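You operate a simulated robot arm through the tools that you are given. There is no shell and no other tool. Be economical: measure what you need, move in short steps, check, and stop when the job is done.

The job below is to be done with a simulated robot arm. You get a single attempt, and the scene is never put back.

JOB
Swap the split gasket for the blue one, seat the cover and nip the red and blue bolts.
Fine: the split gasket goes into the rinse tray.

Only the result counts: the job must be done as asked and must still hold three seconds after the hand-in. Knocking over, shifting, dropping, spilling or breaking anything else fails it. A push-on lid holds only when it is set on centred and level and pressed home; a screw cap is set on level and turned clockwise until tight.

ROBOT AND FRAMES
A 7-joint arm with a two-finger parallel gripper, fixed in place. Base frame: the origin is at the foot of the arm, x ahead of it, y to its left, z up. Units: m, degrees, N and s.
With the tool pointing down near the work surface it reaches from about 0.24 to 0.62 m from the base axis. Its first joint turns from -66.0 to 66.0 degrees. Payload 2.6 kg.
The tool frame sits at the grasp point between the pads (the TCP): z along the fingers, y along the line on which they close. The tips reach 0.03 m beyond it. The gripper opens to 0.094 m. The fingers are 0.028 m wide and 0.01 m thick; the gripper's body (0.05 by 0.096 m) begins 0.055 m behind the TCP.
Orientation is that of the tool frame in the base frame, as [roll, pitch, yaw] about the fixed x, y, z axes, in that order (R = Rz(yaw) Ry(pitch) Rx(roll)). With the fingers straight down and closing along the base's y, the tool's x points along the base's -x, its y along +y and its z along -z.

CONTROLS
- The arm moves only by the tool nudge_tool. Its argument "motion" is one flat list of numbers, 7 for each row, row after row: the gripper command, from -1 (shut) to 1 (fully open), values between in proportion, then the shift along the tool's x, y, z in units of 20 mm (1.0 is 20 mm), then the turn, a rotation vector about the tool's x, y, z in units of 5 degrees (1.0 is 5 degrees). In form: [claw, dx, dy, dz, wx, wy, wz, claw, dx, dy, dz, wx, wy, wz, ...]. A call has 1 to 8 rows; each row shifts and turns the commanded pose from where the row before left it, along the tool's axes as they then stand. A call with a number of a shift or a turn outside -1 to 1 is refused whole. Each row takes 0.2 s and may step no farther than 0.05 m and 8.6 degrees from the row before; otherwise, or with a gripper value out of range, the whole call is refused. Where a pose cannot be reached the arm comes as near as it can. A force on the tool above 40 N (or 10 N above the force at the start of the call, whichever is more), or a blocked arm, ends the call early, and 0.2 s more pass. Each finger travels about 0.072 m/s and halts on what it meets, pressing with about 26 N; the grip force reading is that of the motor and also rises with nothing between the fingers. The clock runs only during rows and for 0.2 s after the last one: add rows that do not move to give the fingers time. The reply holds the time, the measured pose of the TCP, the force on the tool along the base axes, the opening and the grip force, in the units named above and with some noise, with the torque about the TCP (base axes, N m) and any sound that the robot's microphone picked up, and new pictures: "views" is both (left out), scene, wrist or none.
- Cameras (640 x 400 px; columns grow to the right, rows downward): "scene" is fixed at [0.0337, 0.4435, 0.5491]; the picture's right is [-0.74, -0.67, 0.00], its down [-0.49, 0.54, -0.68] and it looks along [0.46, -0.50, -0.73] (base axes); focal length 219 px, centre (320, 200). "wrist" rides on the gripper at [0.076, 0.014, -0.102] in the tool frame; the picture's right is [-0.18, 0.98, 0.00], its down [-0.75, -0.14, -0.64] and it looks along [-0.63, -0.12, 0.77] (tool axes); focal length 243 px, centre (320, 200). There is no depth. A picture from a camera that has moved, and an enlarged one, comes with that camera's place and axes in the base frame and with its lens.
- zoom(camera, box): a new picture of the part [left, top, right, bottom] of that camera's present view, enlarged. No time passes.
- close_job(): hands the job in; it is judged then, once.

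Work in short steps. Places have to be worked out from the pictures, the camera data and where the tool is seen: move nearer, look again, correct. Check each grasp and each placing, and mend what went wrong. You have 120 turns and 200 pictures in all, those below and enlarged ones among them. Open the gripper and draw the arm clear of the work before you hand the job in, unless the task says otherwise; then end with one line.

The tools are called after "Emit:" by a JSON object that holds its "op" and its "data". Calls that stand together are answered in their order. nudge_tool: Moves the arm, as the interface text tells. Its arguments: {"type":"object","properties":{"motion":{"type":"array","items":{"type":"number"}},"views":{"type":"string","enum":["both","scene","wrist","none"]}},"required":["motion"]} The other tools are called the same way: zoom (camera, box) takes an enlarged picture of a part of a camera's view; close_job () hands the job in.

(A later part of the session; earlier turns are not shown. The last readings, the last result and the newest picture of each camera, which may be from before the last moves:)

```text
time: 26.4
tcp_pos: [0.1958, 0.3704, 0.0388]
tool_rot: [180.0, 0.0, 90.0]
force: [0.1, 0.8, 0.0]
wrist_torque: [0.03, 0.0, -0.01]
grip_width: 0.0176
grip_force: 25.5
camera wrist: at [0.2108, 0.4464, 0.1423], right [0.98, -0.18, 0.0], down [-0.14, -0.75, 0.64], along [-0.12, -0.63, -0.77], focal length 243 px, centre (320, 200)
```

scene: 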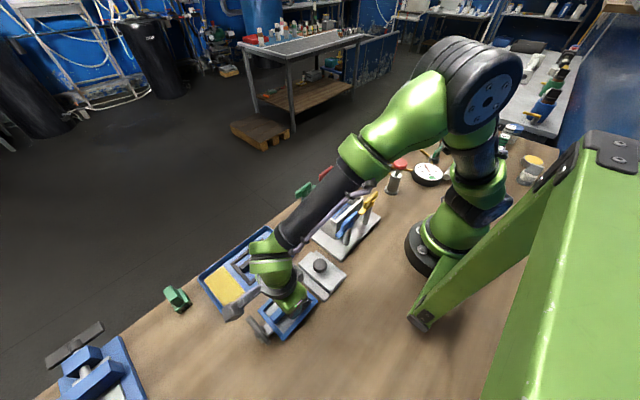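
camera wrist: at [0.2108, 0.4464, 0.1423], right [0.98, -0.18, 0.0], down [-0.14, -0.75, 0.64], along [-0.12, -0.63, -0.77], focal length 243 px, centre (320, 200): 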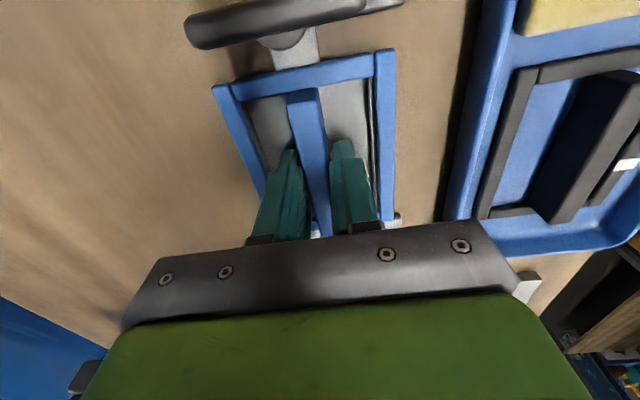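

Held in almost the same hand pose as the old one. I lift and watch for resistance.

Emit:
{"op": "nudge_tool", "data": {"motion": [-1, 0, 0, -0.3, 0, 0, 0, -1, 0, 0, -0.3, 0, 0, 0, -1, 0, 0, -0.4, 0, 0, 0], "views": "wrist"}}

Emit:
{"op": "zoom", "data": {"camera": "scene", "box": [230, 240, 360, 360]}}

```text
time: 27.2
tcp_pos: [0.1971, 0.3704, 0.0604]
tool_rot: [-180.0, -0.1, 90.0]
force: [0.4, 0.4, -0.8]
wrist_torque: [-0.04, 0.01, -0.02]
grip_width: 0.0175
grip_force: 26.0
camera wrist: at [0.2113, 0.4466, 0.1629], right [0.98, -0.18, 0.0], down [-0.14, -0.75, 0.64], along [-0.12, -0.63, -0.77], focal length 243 px, centre (320, 200)
```

wrist: 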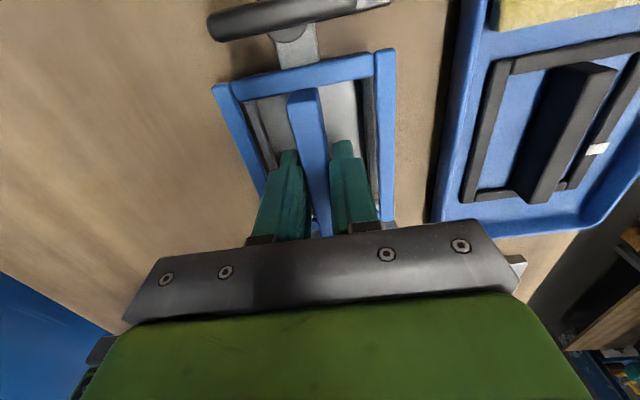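

```text
3.33 times, centred on (295, 300) of scene
camera zoom: at [0.0337, 0.4435, 0.5491], right [-0.74, -0.67, 0.0], down [-0.49, 0.54, -0.68], along [0.46, -0.5, -0.73], focal length 730 px, centre (403, -133)
```

zoom: 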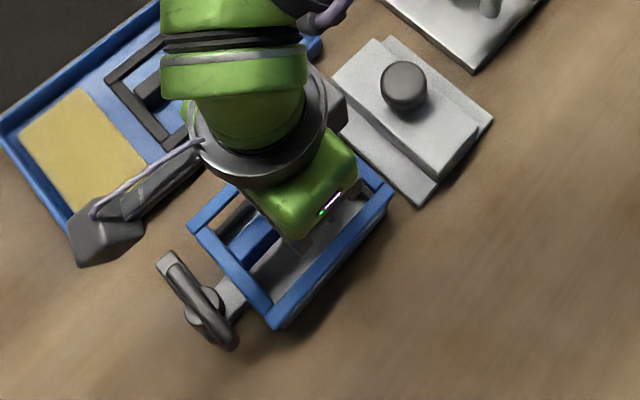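

It came free. I raise it and carry it over the housing.

Emit:
{"op": "nudge_tool", "data": {"motion": [-1, 0, 0, -1, 0, 0, 0, -1, 0, 0, -1, 0, 0, 0, -1, 0, 0, -1, 0, 0, 0, -1, 0, 0, -1, 0, 0, 0, -1, 0, 0, -1, 0, 0, 0, -1, 0, 0, -1, 0, 0, 0, -1, -1, 0.3, -1, 0, 0, 0, -1, -1, 0.3, -0.2, 0, 0, 0], "views": "none"}}

Emit:
{"op": "nudge_tool", "data": {"motion": [-1, -1, 0.3, 0, 0, 0, 0, -1, -1, 0.3, 0, 0, 0, 0, -1, -1, 0.3, 0, 0, 0, 0, -1, -1, 0.3, 0, 0, 0, 0, -1, -1, 0.3, 0, 0, 0, 0, -1, -1, 0.3, 0, 0, 0, 0, -1, -1, 0.3, 0, 0, 0, 0, -1, -1, 0.3, 0, 0, 0, 0], "views": "none"}}

Emit:
{"op": "nudge_tool", "data": {"motion": [-1, -1, 0.3, 0, 0, 0, 0, -1, -1, 0.3, 0, 0, 0, 0, -1, -1, 0.3, 0, 0, 0, 0, -1, -0.5, 0.2, 0.2, 0, 0, 0, -1, 0, 0, 0, 0, 0, 0]}}

```text
time: 29.0
tcp_pos: [0.2078, 0.3301, 0.2036]
tool_rot: [180.0, -0.1, 90.0]
force: [-0.4, 0.2, -0.7]
wrist_torque: [-0.01, -0.02, 0.02]
grip_width: 0.0176
grip_force: 25.8
```

```text
time: 30.8
tcp_pos: [0.2559, 0.1709, 0.2038]
tool_rot: [180.0, -0.1, 90.0]
force: [0.0, -0.7, -0.4]
wrist_torque: [-0.02, -0.02, 0.0]
grip_width: 0.0177
grip_force: 25.8
```

```text
time: 32.0
tcp_pos: [0.2778, 0.1004, 0.1997]
tool_rot: [-180.0, 0.0, 90.0]
force: [-0.4, 0.0, -0.9]
wrist_torque: [-0.01, -0.01, 0.02]
grip_width: 0.0176
grip_force: 26.0
camera wrist: at [0.2932, 0.1757, 0.3023], right [0.98, -0.18, 0.0], down [-0.14, -0.75, 0.64], along [-0.12, -0.63, -0.77], focal length 243 px, centre (320, 200)
```

scene: 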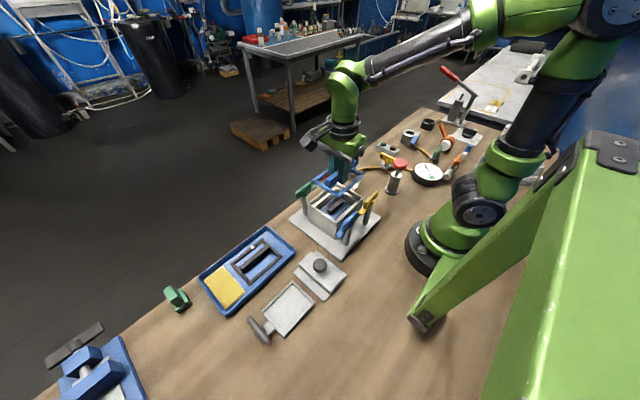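
wrist: 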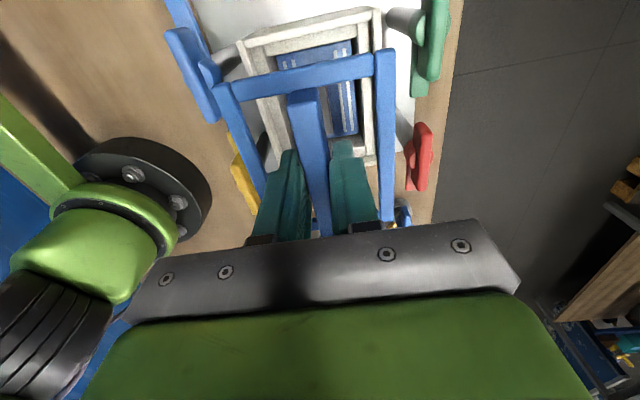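

Hand pose matches the original. I correct x by +3 mm and lower to just above the rim to check alignment.

Emit:
{"op": "nudge_tool", "data": {"motion": [-1, 0, 0.13, 1, 0, 0, 0, -1, 0, 0, 1, 0, 0, 0, -1, 0, 0, 1, 0, 0, 0, -1, 0, 0, 0.65, 0, 0, 0, -1, 0, 0, 0, 0, 0, 0], "views": "none"}}

Emit:
{"op": "zoom", "data": {"camera": "wrist", "box": [150, 0, 450, 190]}}

Emit:
{"op": "zoom", "data": {"camera": "scene", "box": [290, 140, 390, 240]}}

```text
time: 33.2
tcp_pos: [0.2812, 0.1004, 0.1266]
tool_rot: [180.0, 0.0, 90.1]
force: [0.7, 0.4, -0.3]
wrist_torque: [0.01, 0.0, 0.05]
grip_width: 0.0178
grip_force: 25.9
```

```text
2.11 times, centred on (300, 95) of wrist
camera zoom: at [0.2955, 0.1764, 0.2293], right [0.98, -0.18, 0.0], down [-0.14, -0.75, 0.64], along [-0.12, -0.63, -0.77], focal length 511 px, centre (362, 421)
```

zoom: 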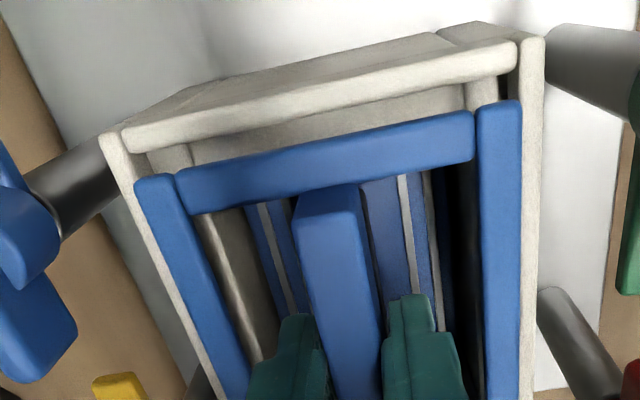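

```text
4.00 times, centred on (340, 190) of scene
camera zoom: at [0.0337, 0.4435, 0.5491], right [-0.74, -0.67, 0.0], down [-0.49, 0.54, -0.68], along [0.46, -0.5, -0.73], focal length 876 px, centre (240, 240)
```

zoom: 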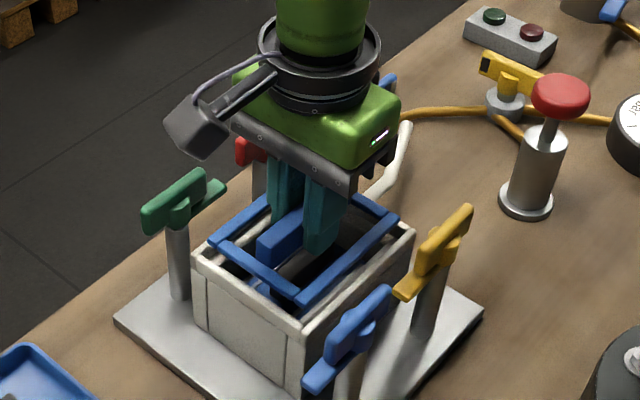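

Gasket and housing centres agree within about 1 mm. I lower it in gently.

Emit:
{"op": "nudge_tool", "data": {"motion": [-1, 0, 0, 0.4, 0, 0, 0, -1, 0, 0, 0.3, 0, 0, 0, -1, 0, 0, 0, 0, 0, 0], "views": "none"}}

Emit:
{"op": "zoom", "data": {"camera": "wrist", "box": [150, 0, 450, 190]}}

```text
time: 34.0
tcp_pos: [0.2809, 0.1001, 0.1127]
tool_rot: [179.9, 0.0, 90.0]
force: [-0.4, 0.4, -0.2]
wrist_torque: [-0.02, 0.0, -0.01]
grip_width: 0.0174
grip_force: 26.4
```

```text
2.11 times, centred on (300, 95) of wrist
camera zoom: at [0.2955, 0.176, 0.2153], right [0.98, -0.18, 0.0], down [-0.14, -0.75, 0.64], along [-0.12, -0.63, -0.77], focal length 511 px, centre (362, 421)
```

zoom: 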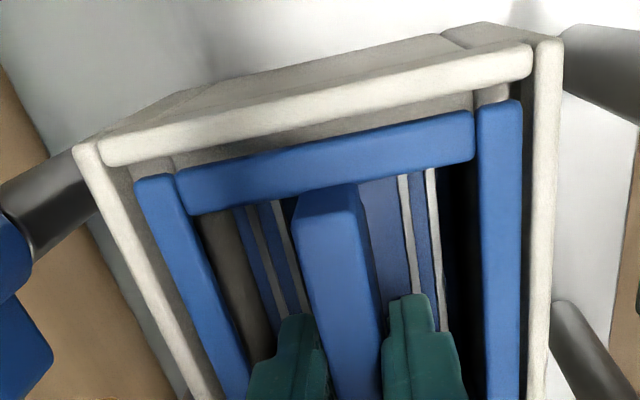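

Emit:
{"op": "nudge_tool", "data": {"motion": [-1, 0, 0, 0.25, 0, 0, 0, -1, 0, 0, 0.15, 0, 0, 0, -1, 0, 0, 0.1, 0, 0, 0, -1, 0, 0, 0, 0, 0, 0], "views": "none"}}

Emit:
{"op": "zoom", "data": {"camera": "wrist", "box": [150, 0, 450, 190]}}

```text
time: 35.0
tcp_pos: [0.2808, 0.101, 0.1037]
tool_rot: [179.9, -0.1, 90.0]
force: [-1.4, -1.5, 3.4]
wrist_torque: [0.03, -0.02, 0.05]
grip_width: 0.0178
grip_force: 26.2
stopped in row 4: the force on the tool passed its limit at 42 N (the readings are from after the stop); the commanded pose is now the measured one
```

```text
2.11 times, centred on (300, 95) of wrist
camera zoom: at [0.2954, 0.1763, 0.207], right [0.98, -0.19, 0.0], down [-0.14, -0.75, 0.64], along [-0.12, -0.63, -0.77], focal length 511 px, centre (362, 421)
```

zoom: 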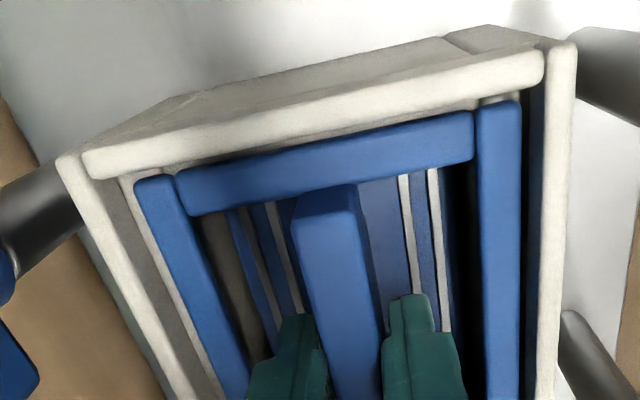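

It seated at z 0.1037, the same as the original. I release and rise to inspect.

Emit:
{"op": "nudge_tool", "data": {"motion": [-0.3, 0, 0, 0, 0, 0, 0, -0.3, 0, 0, 0, 0, 0, 0, -0.3, 0, 0, -0.5, 0, 0, 0, -0.3, 0, 0, -1, 0, 0, 0, -0.3, 0, 0, -1, 0, 0, 0, -0.3, 0, 0, -1, 0, 0, 0, -0.1, 0, 0, -1, 0, 0, 0, -0.1, 0, 0, -0.4, 0, 0, 0], "views": "none"}}

Emit:
{"op": "zoom", "data": {"camera": "wrist", "box": [150, 0, 450, 190]}}

Emit:
{"op": "zoom", "data": {"camera": "scene", "box": [230, 140, 390, 300]}}

```text
time: 36.9
tcp_pos: [0.2805, 0.1004, 0.2018]
tool_rot: [179.9, 0.1, 89.8]
force: [-0.1, 1.1, 0.9]
wrist_torque: [-0.01, -0.03, -0.01]
grip_width: 0.0423
grip_force: 0.0
```

```text
2.11 times, centred on (300, 95) of wrist
camera zoom: at [0.2954, 0.1761, 0.3047], right [0.98, -0.19, 0.0], down [-0.14, -0.75, 0.64], along [-0.12, -0.63, -0.77], focal length 511 px, centre (362, 421)
```

zoom: 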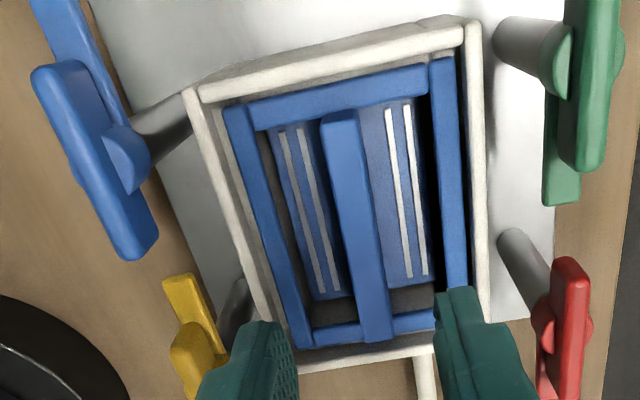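

```text
2.50 times, centred on (310, 220) of scene
camera zoom: at [0.0337, 0.4435, 0.5491], right [-0.74, -0.67, 0.0], down [-0.49, 0.54, -0.68], along [0.46, -0.5, -0.73], focal length 548 px, centre (345, 150)
```

zoom: 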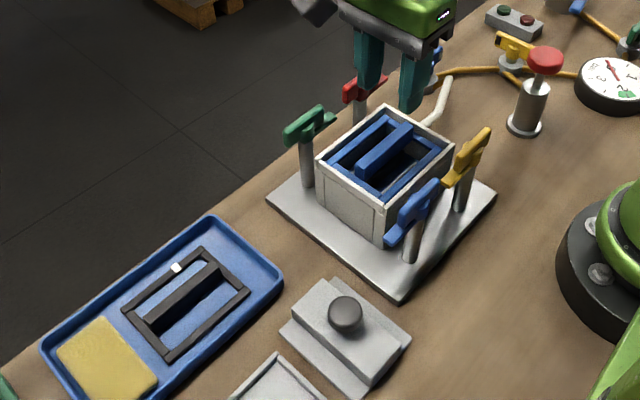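

The blue gasket is seated level. Next I approach the cover's knob at about (0.196, 0.263); the cover must turn 90° later, because its long side lies along x.

Emit:
{"op": "nudge_tool", "data": {"motion": [0.4, 1, -0.5, 0, 0, 0, 0, 0.4, 1, -0.5, 0, 0, 0, 0, 0.4, 1, -0.5, 0, 0, 0, 0, 0.4, 1, -0.5, 0, 0, 0, 0, 0.4, 1, -0.6, 0, 0, 0, 0, 0.4, 1, -0.6, 0.5, 0, 0, 0, 0.4, 1, -0.5, 1, 0, 0, 0, 0.4, 1, -0.5, 1, 0, 0, 0]}}

Emit:
{"op": "zoom", "data": {"camera": "wrist", "box": [150, 0, 450, 190]}}

Emit:
{"op": "zoom", "data": {"camera": "scene", "box": [250, 220, 370, 330]}}

```text
time: 38.6
tcp_pos: [0.1972, 0.2611, 0.1518]
tool_rot: [179.9, 0.0, 89.9]
force: [-0.5, 0.2, 0.5]
wrist_torque: [0.02, 0.0, -0.02]
grip_width: 0.0659
grip_force: 0.0
camera wrist: at [0.2112, 0.337, 0.2542], right [0.98, -0.19, 0.0], down [-0.14, -0.75, 0.64], along [-0.12, -0.63, -0.77], focal length 243 px, centre (320, 200)
```

scene: 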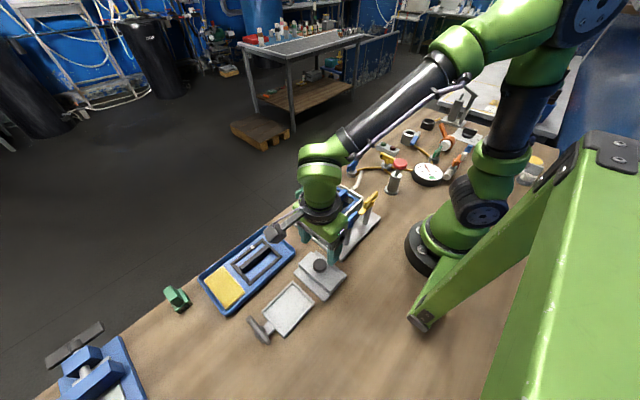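
wrist: 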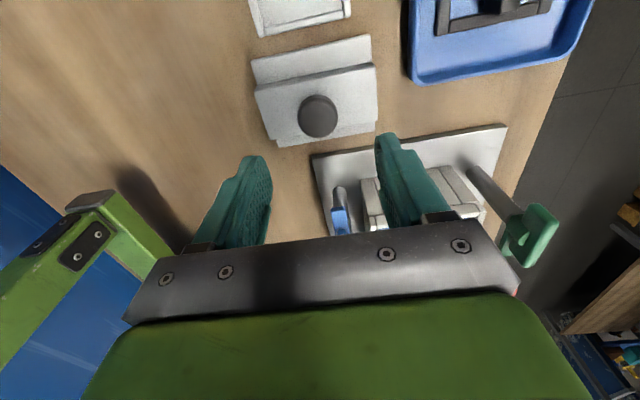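

```text
2.11 times, centred on (300, 95) of wrist
camera zoom: at [0.2112, 0.337, 0.2542], right [0.98, -0.19, 0.0], down [-0.14, -0.75, 0.64], along [-0.12, -0.63, -0.77], focal length 511 px, centre (362, 421)
```

zoom: 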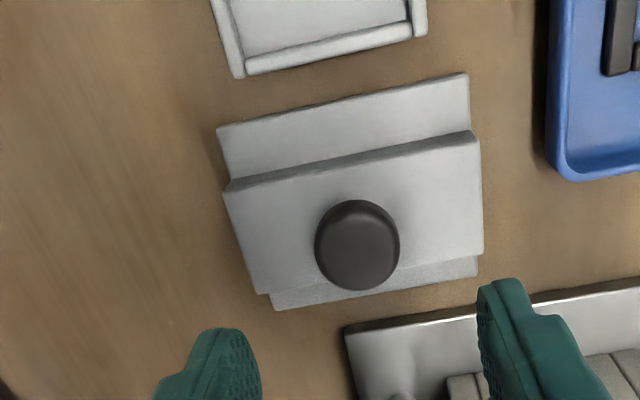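

```text
3.64 times, centred on (310, 275) of scene
camera zoom: at [0.0337, 0.4435, 0.5491], right [-0.74, -0.67, 0.0], down [-0.49, 0.54, -0.68], along [0.46, -0.5, -0.73], focal length 796 px, centre (356, -73)
```

zoom: 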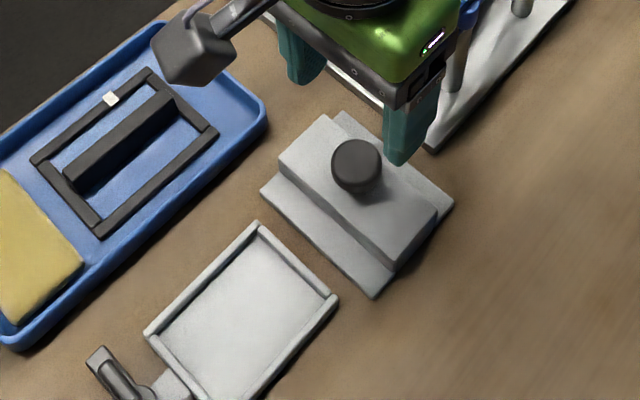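

Triangulated: knob centre (0.195, 0.2645), top z≈0.062, about 33 mm diameter; block top z≈0.036. I descend to TCP 0.070 around the knob.

Emit:
{"op": "nudge_tool", "data": {"motion": [0.4, 0.17, -0.1, 1, 0, 0, 0, 0.4, 0, 0, 1, 0, 0, 0, 0.4, 0, 0, 1, 0, 0, 0, 0.4, 0, 0, 0.9, 0, 0, 0, 0.4, 0, 0, 0.1, 0, 0, 0]}}

Emit:
{"op": "zoom", "data": {"camera": "wrist", "box": [190, 30, 430, 230]}}

```text
time: 39.9
tcp_pos: [0.195, 0.2637, 0.0717]
tool_rot: [179.8, -0.1, 89.8]
force: [0.6, 0.4, -0.7]
wrist_torque: [0.0, 0.01, 0.02]
grip_width: 0.0659
grip_force: 0.0
camera wrist: at [0.21, 0.3398, 0.1743], right [0.98, -0.19, 0.0], down [-0.14, -0.75, 0.64], along [-0.12, -0.63, -0.77], focal length 243 px, centre (320, 200)
```

scene: 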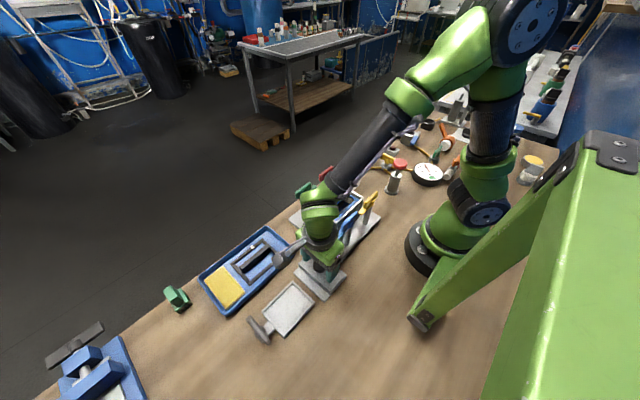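
wrist: 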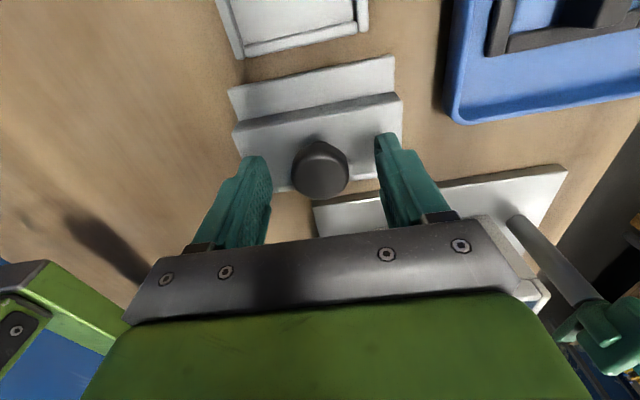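

```text
2.00 times, centred on (310, 130) of wrist
camera zoom: at [0.21, 0.3398, 0.1743], right [0.98, -0.19, 0.0], down [-0.14, -0.75, 0.64], along [-0.12, -0.63, -0.77], focal length 485 px, centre (340, 340)
```

zoom: 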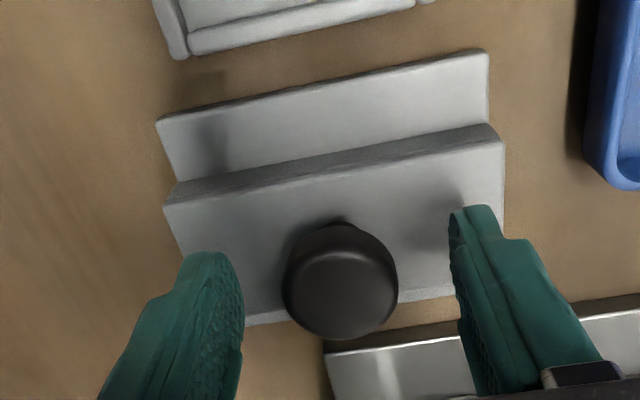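

Aligned; closing on the knob.

Emit:
{"op": "nudge_tool", "data": {"motion": [0.4, 0.03, 0, 0.05, 0, 0, 0, -1, 0, 0, 0, 0, 0, 0, -1, 0, 0, 0, 0, 0, 0, -1, 0, 0, 0, 0, 0, 0], "views": "wrist"}}

```text
time: 40.9
tcp_pos: [0.1957, 0.2643, 0.0705]
tool_rot: [180.0, -0.1, 89.9]
force: [-0.9, -0.2, 0.1]
wrist_torque: [0.05, 0.04, -0.02]
grip_width: 0.0332
grip_force: 26.7
camera wrist: at [0.21, 0.3403, 0.1735], right [0.98, -0.19, 0.0], down [-0.14, -0.75, 0.64], along [-0.12, -0.63, -0.77], focal length 243 px, centre (320, 200)
```

wrist: 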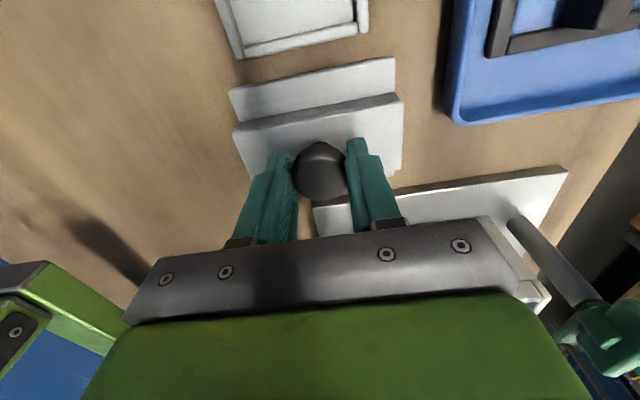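

Gripped at 33 mm. I lift clear of the bolt heads' height.

Emit:
{"op": "nudge_tool", "data": {"motion": [-1, 0, 0, -0.4, 0, 0, 0, -1, 0, 0, -0.6, 0, 0, 0, -1, 0, 0, -1, 0, 0, 0, -1, 0, 0, -1, 0, 0, 0, -1, 0, 0, -1, 0, 0, 0, -1, 0, 0, -1, 0, 0, 0, -1, 0, 0, -1, 0, 0, 0, -1, 0, 0, -1, 0, 0, 0]}}

```text
time: 42.6
tcp_pos: [0.1945, 0.2654, 0.211]
tool_rot: [179.9, 0.1, 89.9]
force: [-0.9, -0.8, -0.7]
wrist_torque: [-0.01, 0.02, 0.0]
grip_width: 0.0333
grip_force: 26.3
camera wrist: at [0.2095, 0.341, 0.3138], right [0.98, -0.19, 0.0], down [-0.14, -0.75, 0.64], along [-0.12, -0.63, -0.77], focal length 243 px, centre (320, 200)
```

scene: 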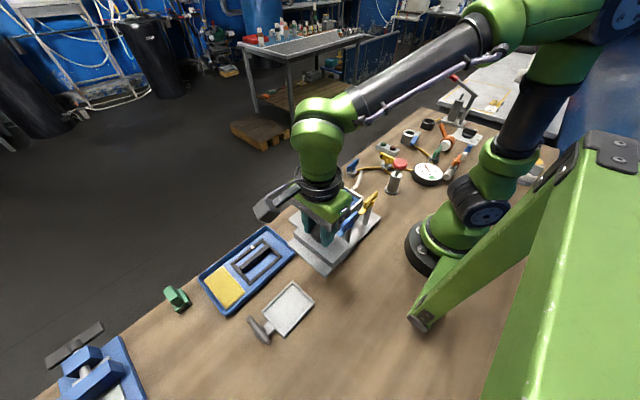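
wrist: 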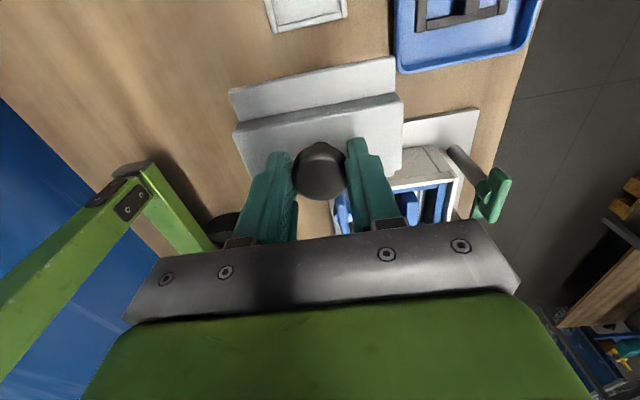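

Lifted level. I raise a bit more and rotate the cover 90° here.

Emit:
{"op": "nudge_tool", "data": {"motion": [-1, 0, 0, -1, 0, 0, -1, -1, 0, 0, -0.5, 0, 0, -1, -1, 0, 0, 0, 0, 0, -1, -1, 0, 0, 0, 0, 0, -1, -1, 0, 0, 0, 0, 0, -1, -1, 0, 0, 0, 0, 0, -1, -1, 0, 0, 0, 0, 0, -1, -1, 0, 0, 0, 0, 0, -1], "views": "none"}}

Emit:
{"op": "nudge_tool", "data": {"motion": [-1, 0, 0, 0, 0, 0, -1, -1, 0, 0, 0, 0, 0, -1, -1, 0, 0, 0, 0, 0, -1, -1, 0, 0, 0, 0, 0, -1, -1, 0, 0, 0, 0, 0, -1, -1, 0, 0, 0, 0, 0, -1, -1, 0, 0, 0, 0, 0, -1, -1, 0, 0, 0, 0, 0, -1], "views": "none"}}

Emit:
{"op": "nudge_tool", "data": {"motion": [-1, 0, 0, 0, 0, 0, -1, -1, 0, 0, 0, 0, 0, -1, -1, 0, 0, 0, 0, 0, 0]}}

```text
time: 44.5
tcp_pos: [0.1949, 0.264, 0.2418]
tool_rot: [179.9, 0.0, 130.1]
force: [-0.2, -0.7, -0.7]
wrist_torque: [-0.02, -0.01, 0.04]
grip_width: 0.0331
grip_force: 25.9
```

```text
time: 46.2
tcp_pos: [0.1948, 0.2649, 0.2401]
tool_rot: [179.9, 0.1, 170.1]
force: [-0.7, -0.4, -1.8]
wrist_torque: [0.03, 0.0, -0.01]
grip_width: 0.0335
grip_force: 26.4
```

```text
time: 47.0
tcp_pos: [0.1948, 0.2646, 0.2405]
tool_rot: [179.9, 0.0, 180.0]
force: [0.1, 0.2, -1.5]
wrist_torque: [0.0, 0.01, 0.01]
grip_width: 0.0333
grip_force: 26.2
camera wrist: at [0.119, 0.2783, 0.3435], right [0.19, 0.98, 0.0], down [0.75, -0.14, 0.64], along [0.63, -0.12, -0.77], focal length 243 px, centre (320, 200)
```

scene: 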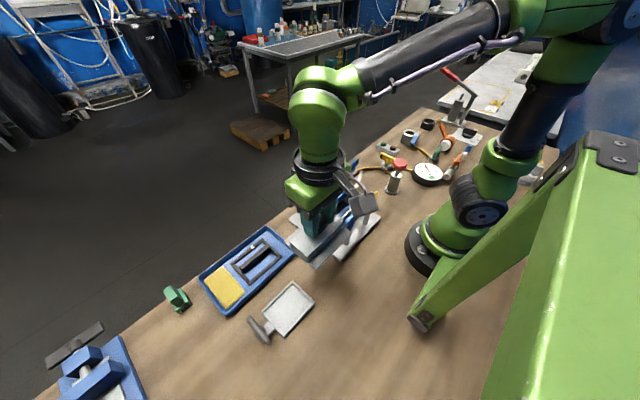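
wrist: 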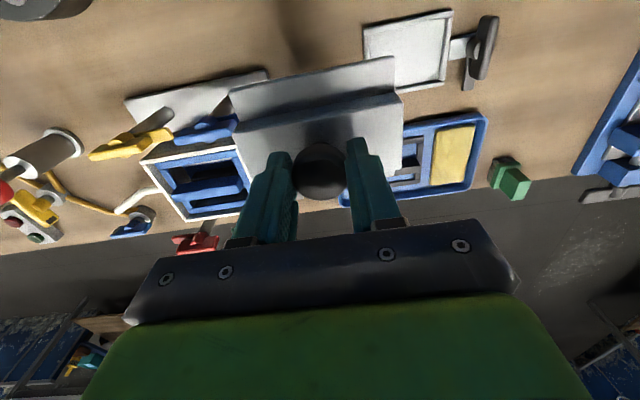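

Now yaw 180. I move over the housing at (0.281, 0.1005).

Emit:
{"op": "nudge_tool", "data": {"motion": [-1, -0.5, -1, 0, 0, 0, 0, -1, -0.5, -1, 0, 0, 0, 0, -1, -0.5, -1, 0, 0, 0, 0, -1, -0.5, -1, 0, 0, 0, 0, -1, -0.5, -1, 0, 0, 0, 0, -1, -0.6, -1, 0, 0, 0, 0, -1, -0.6, -1, 0, 0, 0, 0, -1, -0.6, -1, 0, 0, 0, 0], "views": "none"}}

Emit:
{"op": "nudge_tool", "data": {"motion": [-1, 0, -0.2, 1, 0, 0, 0, -1, 0, 0, 0.5, 0, 0, 0, -1, 0, 0, 0, 0, 0, 0]}}

Emit:
{"op": "zoom", "data": {"camera": "scene", "box": [280, 130, 400, 250]}}

Emit:
{"op": "zoom", "data": {"camera": "wrist", "box": [150, 0, 470, 220]}}

```text
time: 48.9
tcp_pos: [0.2815, 0.1048, 0.2411]
tool_rot: [179.9, 0.1, 179.7]
force: [-0.3, 0.0, -1.9]
wrist_torque: [0.0, 0.0, 0.0]
grip_width: 0.0331
grip_force: 25.7
```

```text
time: 49.6
tcp_pos: [0.2818, 0.0996, 0.2105]
tool_rot: [179.8, 0.1, 179.9]
force: [0.1, 0.5, -0.8]
wrist_torque: [-0.01, 0.06, -0.03]
grip_width: 0.0332
grip_force: 26.2
camera wrist: at [0.205, 0.1145, 0.3133], right [0.19, 0.98, 0.0], down [0.75, -0.14, 0.64], along [0.63, -0.12, -0.77], focal length 243 px, centre (320, 200)
```

scene: 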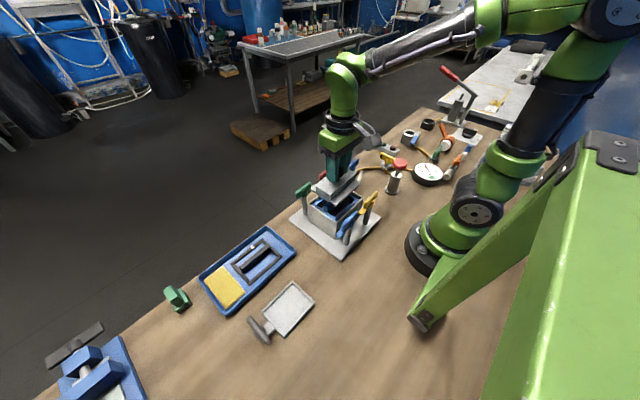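
wrist: 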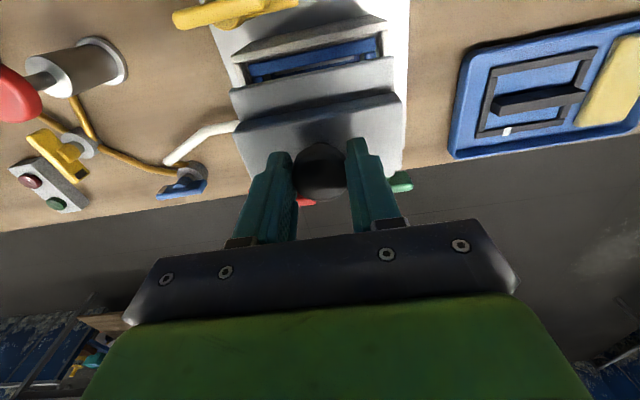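

```text
3.33 times, centred on (340, 190) of scene
camera zoom: at [0.0337, 0.4435, 0.5491], right [-0.74, -0.67, 0.0], down [-0.49, 0.54, -0.68], along [0.46, -0.5, -0.73], focal length 730 px, centre (253, 233)
```

zoom: 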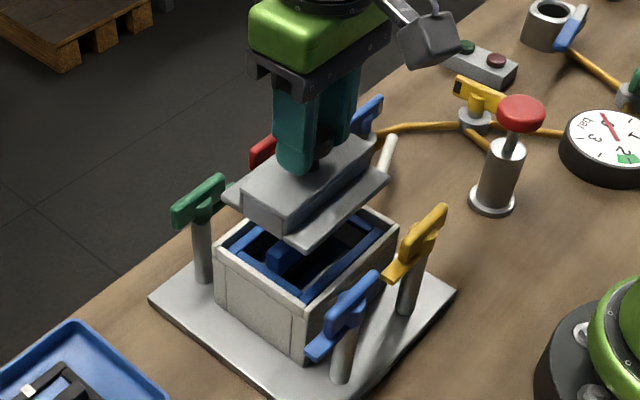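

```text
1.82 times, centred on (310, 110) of wrist
camera zoom: at [0.205, 0.1145, 0.3133], right [0.19, 0.98, 0.0], down [0.75, -0.14, 0.64], along [0.63, -0.12, -0.77], focal length 441 px, centre (338, 364)
```

zoom: 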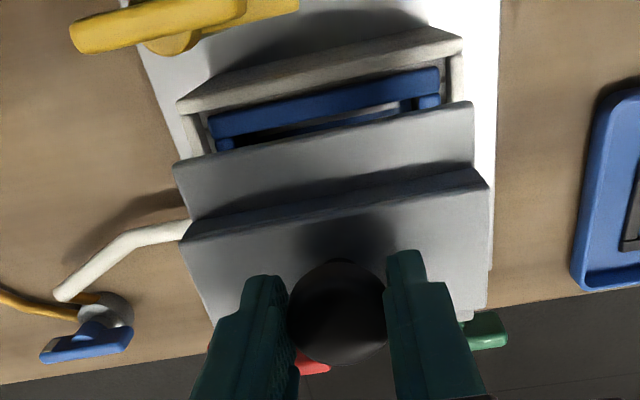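

The cover plate is centred at about (0.281, 0.100), matching the housing. I lower to just above the rim.

Emit:
{"op": "nudge_tool", "data": {"motion": [-1, 0, 0.03, 1, 0, 0, 0, -1, 0, 0, 0.8, 0, 0, 0, -1, 0, 0, 0, 0, 0, 0], "views": "none"}}

Emit:
{"op": "zoom", "data": {"camera": "scene", "box": [290, 140, 390, 240]}}

Emit:
{"op": "zoom", "data": {"camera": "wrist", "box": [200, 0, 440, 180]}}

```text
time: 50.5
tcp_pos: [0.2802, 0.1009, 0.1745]
tool_rot: [179.9, 0.1, 179.8]
force: [-0.6, -0.8, -0.9]
wrist_torque: [0.01, 0.01, -0.02]
grip_width: 0.0332
grip_force: 26.4
```

```text
4.00 times, centred on (340, 190) of scene
camera zoom: at [0.0337, 0.4435, 0.5491], right [-0.74, -0.67, 0.0], down [-0.49, 0.54, -0.68], along [0.46, -0.5, -0.73], focal length 876 px, centre (240, 240)
```

zoom: 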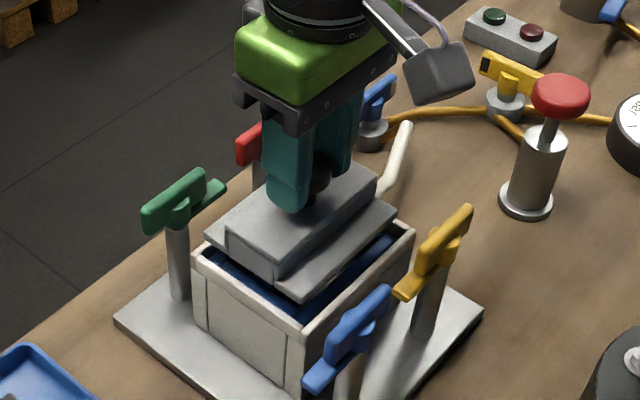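

```text
2.22 times, centred on (320, 90) of wrist
camera zoom: at [0.2044, 0.1151, 0.2776], right [0.19, 0.98, 0.0], down [0.75, -0.14, 0.64], along [0.63, -0.12, -0.77], focal length 539 px, centre (320, 444)
```

zoom: 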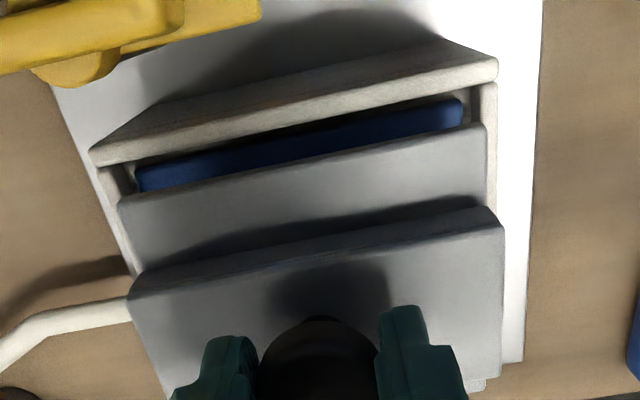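

Centres agree within about 1 mm. I lower slowly into the housing.

Emit:
{"op": "nudge_tool", "data": {"motion": [-1, 0, -0.05, 0.3, 0, 0, 0, -1, 0, 0, 0.25, 0, 0, 0, -1, 0, 0, 0, 0, 0, 0], "views": "none"}}

Emit:
{"op": "zoom", "data": {"camera": "scene", "box": [290, 140, 390, 240]}}

Emit:
{"op": "zoom", "data": {"camera": "wrist", "box": [200, 0, 440, 180]}}

```text
time: 51.2
tcp_pos: [0.2804, 0.099, 0.1633]
tool_rot: [179.9, 0.1, 179.9]
force: [0.1, -0.1, -0.8]
wrist_torque: [0.01, 0.02, 0.0]
grip_width: 0.0331
grip_force: 26.1
```

```text
4.00 times, centred on (340, 190) of scene
camera zoom: at [0.0337, 0.4435, 0.5491], right [-0.74, -0.67, 0.0], down [-0.49, 0.54, -0.68], along [0.46, -0.5, -0.73], focal length 876 px, centre (240, 240)
```

zoom: 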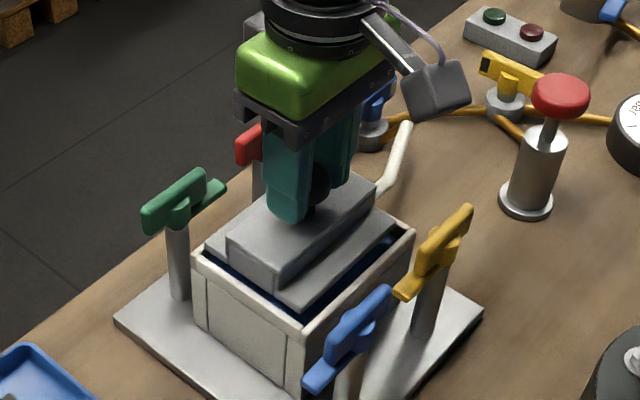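

```text
2.22 times, centred on (320, 90) of wrist
camera zoom: at [0.2046, 0.1142, 0.2667], right [0.19, 0.98, 0.0], down [0.75, -0.14, 0.64], along [0.63, -0.12, -0.77], focal length 539 px, centre (320, 444)
```

zoom: 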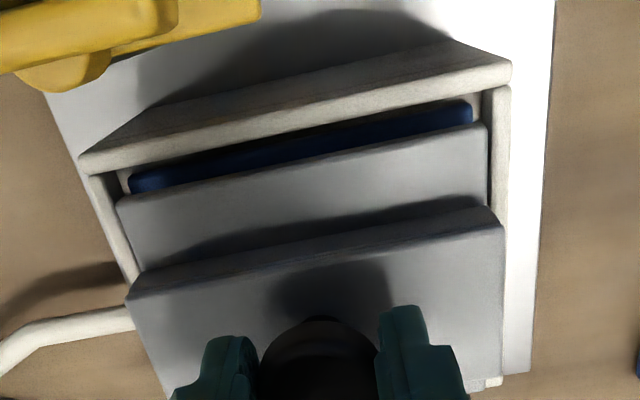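

Emit:
{"op": "nudge_tool", "data": {"motion": [-1, 0, 0, 0.15, 0, 0, 0, -1, 0, 0, 0.15, 0, 0, 0, -1, 0, 0, 0, 0, 0, 0], "views": "none"}}

Emit:
{"op": "nudge_tool", "data": {"motion": [-1, 0, 0, 0.15, 0, 0, 0, -1, 0, 0, 0, 0, 0, 0], "views": "none"}}

Emit:
{"op": "zoom", "data": {"camera": "scene", "box": [290, 140, 390, 240]}}

Emit:
{"op": "zoom", "data": {"camera": "wrist", "box": [200, 0, 440, 180]}}

```text
time: 52.0
tcp_pos: [0.2814, 0.0998, 0.1573]
tool_rot: [179.9, 0.1, 179.8]
force: [-5.4, 3.2, 16.5]
wrist_torque: [0.05, -0.54, 0.02]
grip_width: 0.033
grip_force: 26.2
```

```text
time: 52.6
tcp_pos: [0.2793, 0.1, 0.1537]
tool_rot: [179.9, 0.2, 179.8]
force: [-7.8, 2.0, 16.9]
wrist_torque: [-0.01, -0.34, 0.0]
grip_width: 0.0331
grip_force: 25.9
```

```text
4.00 times, centred on (340, 190) of scene
camera zoom: at [0.0336, 0.4435, 0.5491], right [-0.74, -0.67, 0.0], down [-0.49, 0.54, -0.68], along [0.46, -0.5, -0.73], focal length 876 px, centre (240, 240)
```

zoom: 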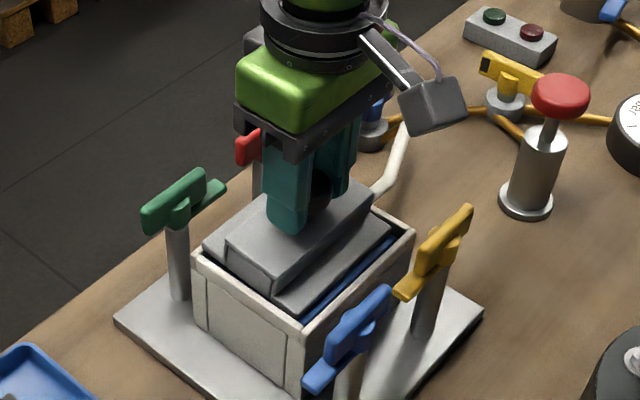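

```text
2.22 times, centred on (320, 90) of wrist
camera zoom: at [0.2045, 0.1143, 0.2573], right [0.19, 0.98, 0.0], down [0.75, -0.14, 0.64], along [0.63, -0.12, -0.77], focal length 539 px, centre (320, 444)
```

zoom: 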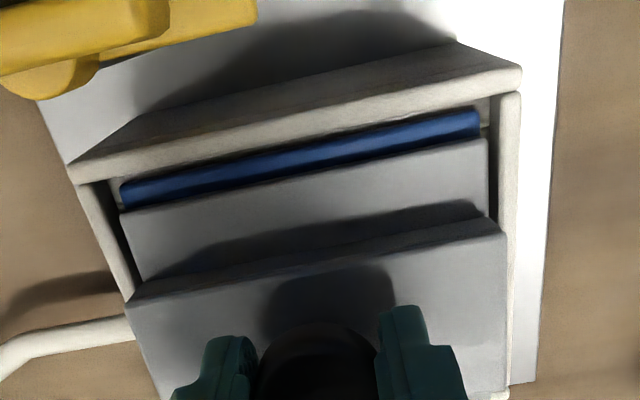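

Contact only at the +x edge (force −x, torque about y): the cover rides on the far wall. I lift 5 mm, shift −x by 3 mm and retry.

Emit:
{"op": "nudge_tool", "data": {"motion": [-1, 0, 0, -0.3, 0, 0, 0, -1, 0.15, 0, 0, 0, 0, 0, -1, 0, 0, 0, 0, 0, 0], "views": "none"}}

Emit:
{"op": "zoom", "data": {"camera": "scene", "box": [300, 160, 370, 230]}}

Emit:
{"op": "zoom", "data": {"camera": "wrist", "box": [200, 0, 440, 180]}}

```text
time: 53.5
tcp_pos: [0.2772, 0.1009, 0.1606]
tool_rot: [179.9, 0.0, 179.9]
force: [0.2, -0.3, -1.6]
wrist_torque: [-0.01, 0.01, 0.02]
grip_width: 0.0333
grip_force: 25.8
```

```text
5.71 times, centred on (335, 195) of scene
camera zoom: at [0.0337, 0.4435, 0.5491], right [-0.74, -0.67, 0.0], down [-0.49, 0.54, -0.68], along [0.46, -0.5, -0.73], focal length 1251 px, centre (234, 229)
```

zoom: 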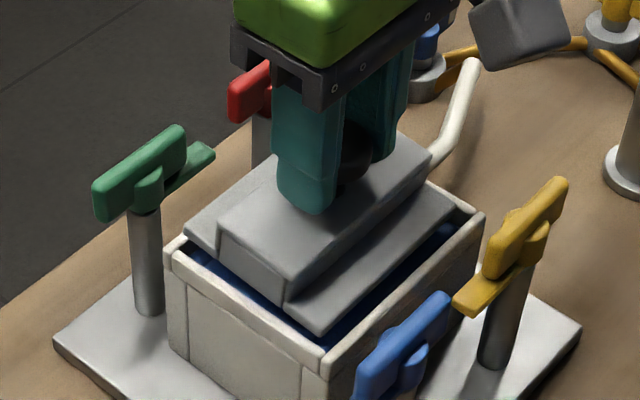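

```text
2.22 times, centred on (320, 90) of wrist
camera zoom: at [0.2016, 0.1142, 0.2635], right [0.19, 0.98, 0.0], down [0.75, -0.14, 0.64], along [0.63, -0.12, -0.77], focal length 539 px, centre (320, 444)
```

zoom: 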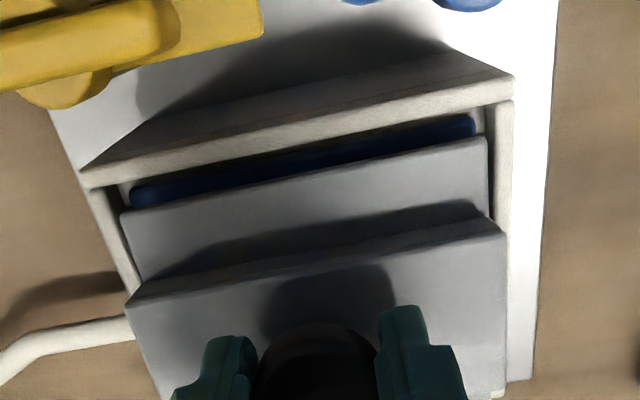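

Emit:
{"op": "nudge_tool", "data": {"motion": [-1, 0, 0, 0.2, 0, 0, 0, -1, 0, 0, 0.1, 0, 0, 0, -1, 0, 0, 0, 0, 0, 0], "views": "none"}}

Emit:
{"op": "nudge_tool", "data": {"motion": [-1, 0, 0, 0.15, 0, 0, 0, -1, 0, 0, 0, 0, 0, 0], "views": "none"}}

Emit:
{"op": "zoom", "data": {"camera": "scene", "box": [300, 160, 370, 230]}}

Emit:
{"op": "zoom", "data": {"camera": "wrist", "box": [200, 0, 440, 180]}}

```text
time: 54.2
tcp_pos: [0.2776, 0.0999, 0.1541]
tool_rot: [179.9, 0.0, 179.9]
force: [-0.3, 0.3, -1.2]
wrist_torque: [0.0, 0.03, 0.0]
grip_width: 0.0331
grip_force: 26.3
```

```text
time: 54.9
tcp_pos: [0.2776, 0.1012, 0.1536]
tool_rot: [-180.0, 0.2, 179.7]
force: [-1.9, -1.0, 5.7]
wrist_torque: [-0.16, 0.19, -0.03]
grip_width: 0.033
grip_force: 26.3
stopped in row 2: the force on the tool passed its limit at 42 N (the readings are from after the stop); the commanded pose is now the measured one
```

```text
5.71 times, centred on (335, 195) of scene
camera zoom: at [0.0337, 0.4435, 0.5491], right [-0.74, -0.67, 0.0], down [-0.49, 0.54, -0.68], along [0.46, -0.5, -0.73], focal length 1251 px, centre (234, 229)
```

zoom: 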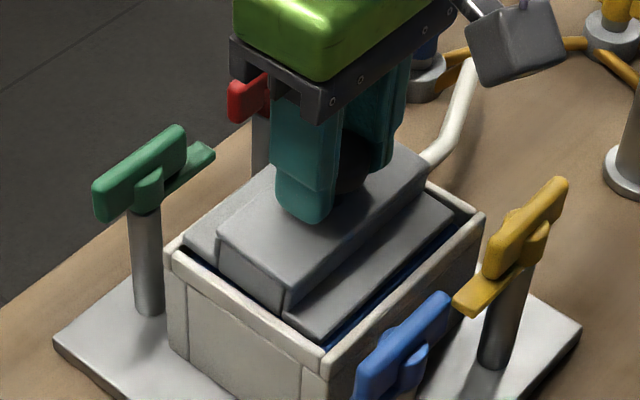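

```text
2.22 times, centred on (320, 90) of wrist
camera zoom: at [0.2019, 0.1144, 0.2563], right [0.19, 0.98, 0.0], down [0.75, -0.15, 0.65], along [0.63, -0.12, -0.76], focal length 539 px, centre (320, 444)
```

zoom: 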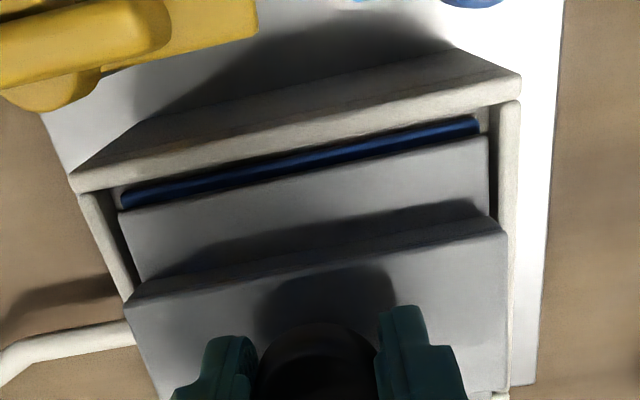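

The cover seems to have slipped up in the pads when it first touched. I release it gently where it rests and look at it from above.

Emit:
{"op": "nudge_tool", "data": {"motion": [0.1, 0, 0, 0, 0, 0, 0, 0.4, 0, 0, 0, 0, 0, 0, 0.4, 0, 0, -0.5, 0, 0, 0, 0.4, 0, 0, -1, 0, 0, 0, 0.4, 0, 0, -1, 0, 0, 0, 0.4, 0.5, 0, -1, 0, 0, 0, 0.4, 0.5, 0, -0.5, 0, 0, 0]}}

Emit:
{"op": "zoom", "data": {"camera": "wrist", "box": [180, 0, 460, 190]}}

Emit:
{"op": "zoom", "data": {"camera": "scene", "box": [295, 155, 385, 245]}}

```text
time: 56.5
tcp_pos: [0.2572, 0.1006, 0.2324]
tool_rot: [179.9, 0.3, 179.7]
force: [-0.3, 0.1, 0.3]
wrist_torque: [-0.02, 0.0, -0.04]
grip_width: 0.0658
grip_force: 0.0
camera wrist: at [0.1813, 0.1143, 0.3359], right [0.19, 0.98, 0.0], down [0.75, -0.15, 0.64], along [0.63, -0.12, -0.76], focal length 243 px, centre (320, 200)
```

scene: 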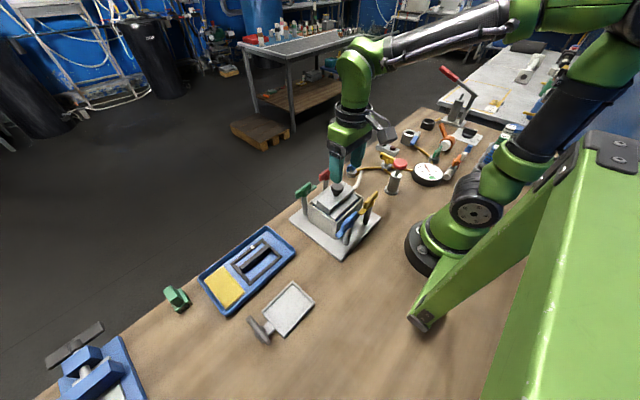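
wrist: 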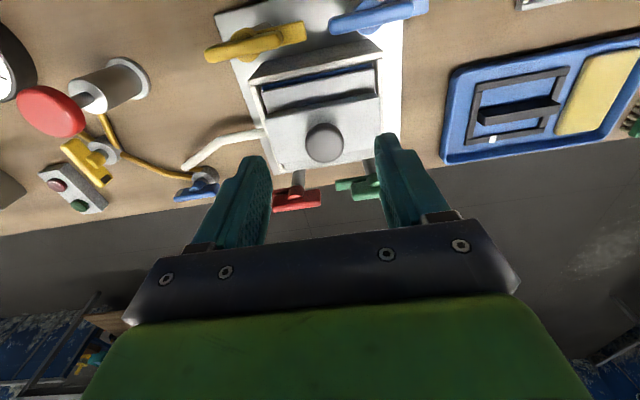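

```text
2.11 times, centred on (320, 95) of wrist
camera zoom: at [0.1813, 0.1143, 0.3359], right [0.19, 0.98, 0.0], down [0.75, -0.15, 0.64], along [0.63, -0.12, -0.76], focal length 511 px, centre (320, 421)
```

zoom: 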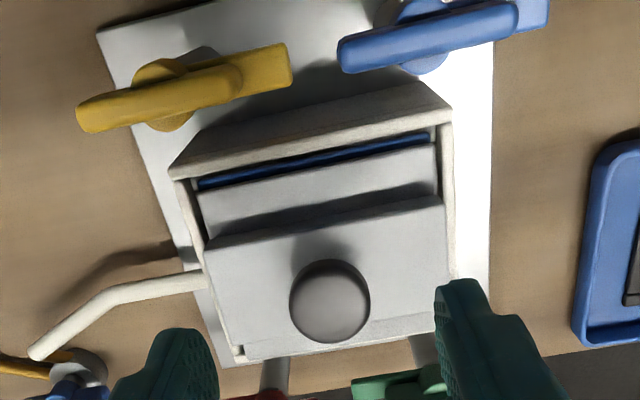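

```text
4.44 times, centred on (340, 200) of scene
camera zoom: at [0.0337, 0.4435, 0.5491], right [-0.74, -0.67, 0.0], down [-0.49, 0.54, -0.68], along [0.46, -0.5, -0.73], focal length 973 px, centre (231, 200)
```

zoom: 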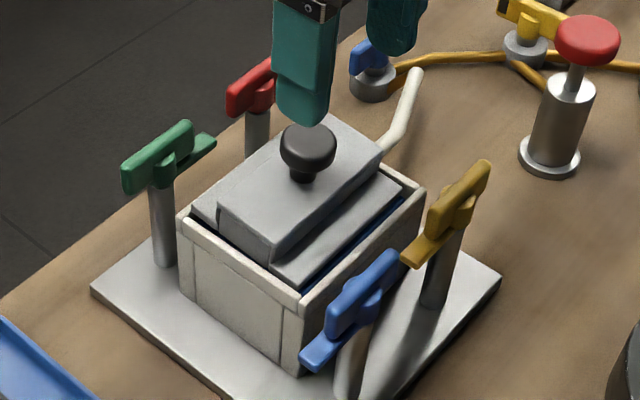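

Emit:
{"op": "zoom", "data": {"camera": "scene", "box": [325, 172, 375, 222]}}

Emit:
{"op": "zoom", "data": {"camera": "scene", "box": [325, 180, 365, 220]}}

Emit:
{"op": "zoom", "data": {"camera": "wrist", "box": [240, 40, 400, 180]}}

```text
8.00 times, centred on (350, 197) of scene
camera zoom: at [0.0337, 0.4435, 0.5491], right [-0.74, -0.67, 0.0], down [-0.49, 0.54, -0.68], along [0.46, -0.5, -0.73], focal length 1752 px, centre (80, 224)
```

zoom: 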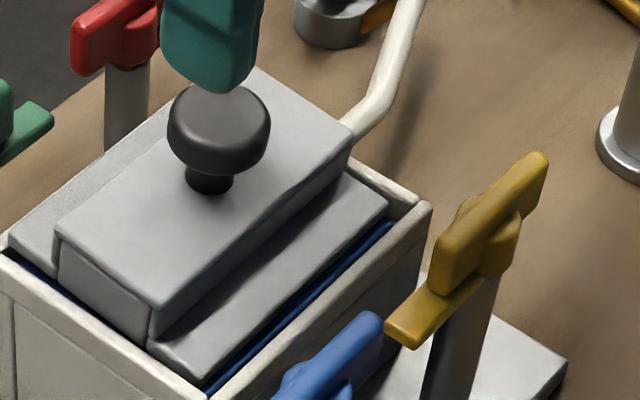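

```text
10.00 times, centred on (345, 200) of scene
camera zoom: at [0.0337, 0.4435, 0.5491], right [-0.74, -0.67, 0.0], down [-0.49, 0.54, -0.68], along [0.46, -0.5, -0.73], focal length 2190 px, centre (70, 200)
```

zoom: 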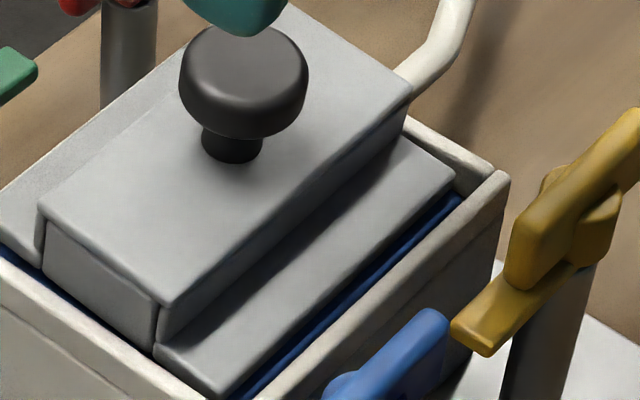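

```text
2.86 times, centred on (320, 110) of wrist
camera zoom: at [0.1813, 0.1143, 0.3359], right [0.19, 0.98, 0.0], down [0.75, -0.15, 0.64], along [0.63, -0.12, -0.76], focal length 693 px, centre (320, 457)
```

zoom: 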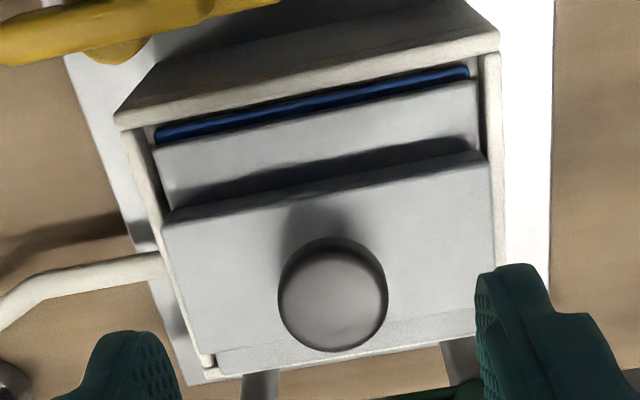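

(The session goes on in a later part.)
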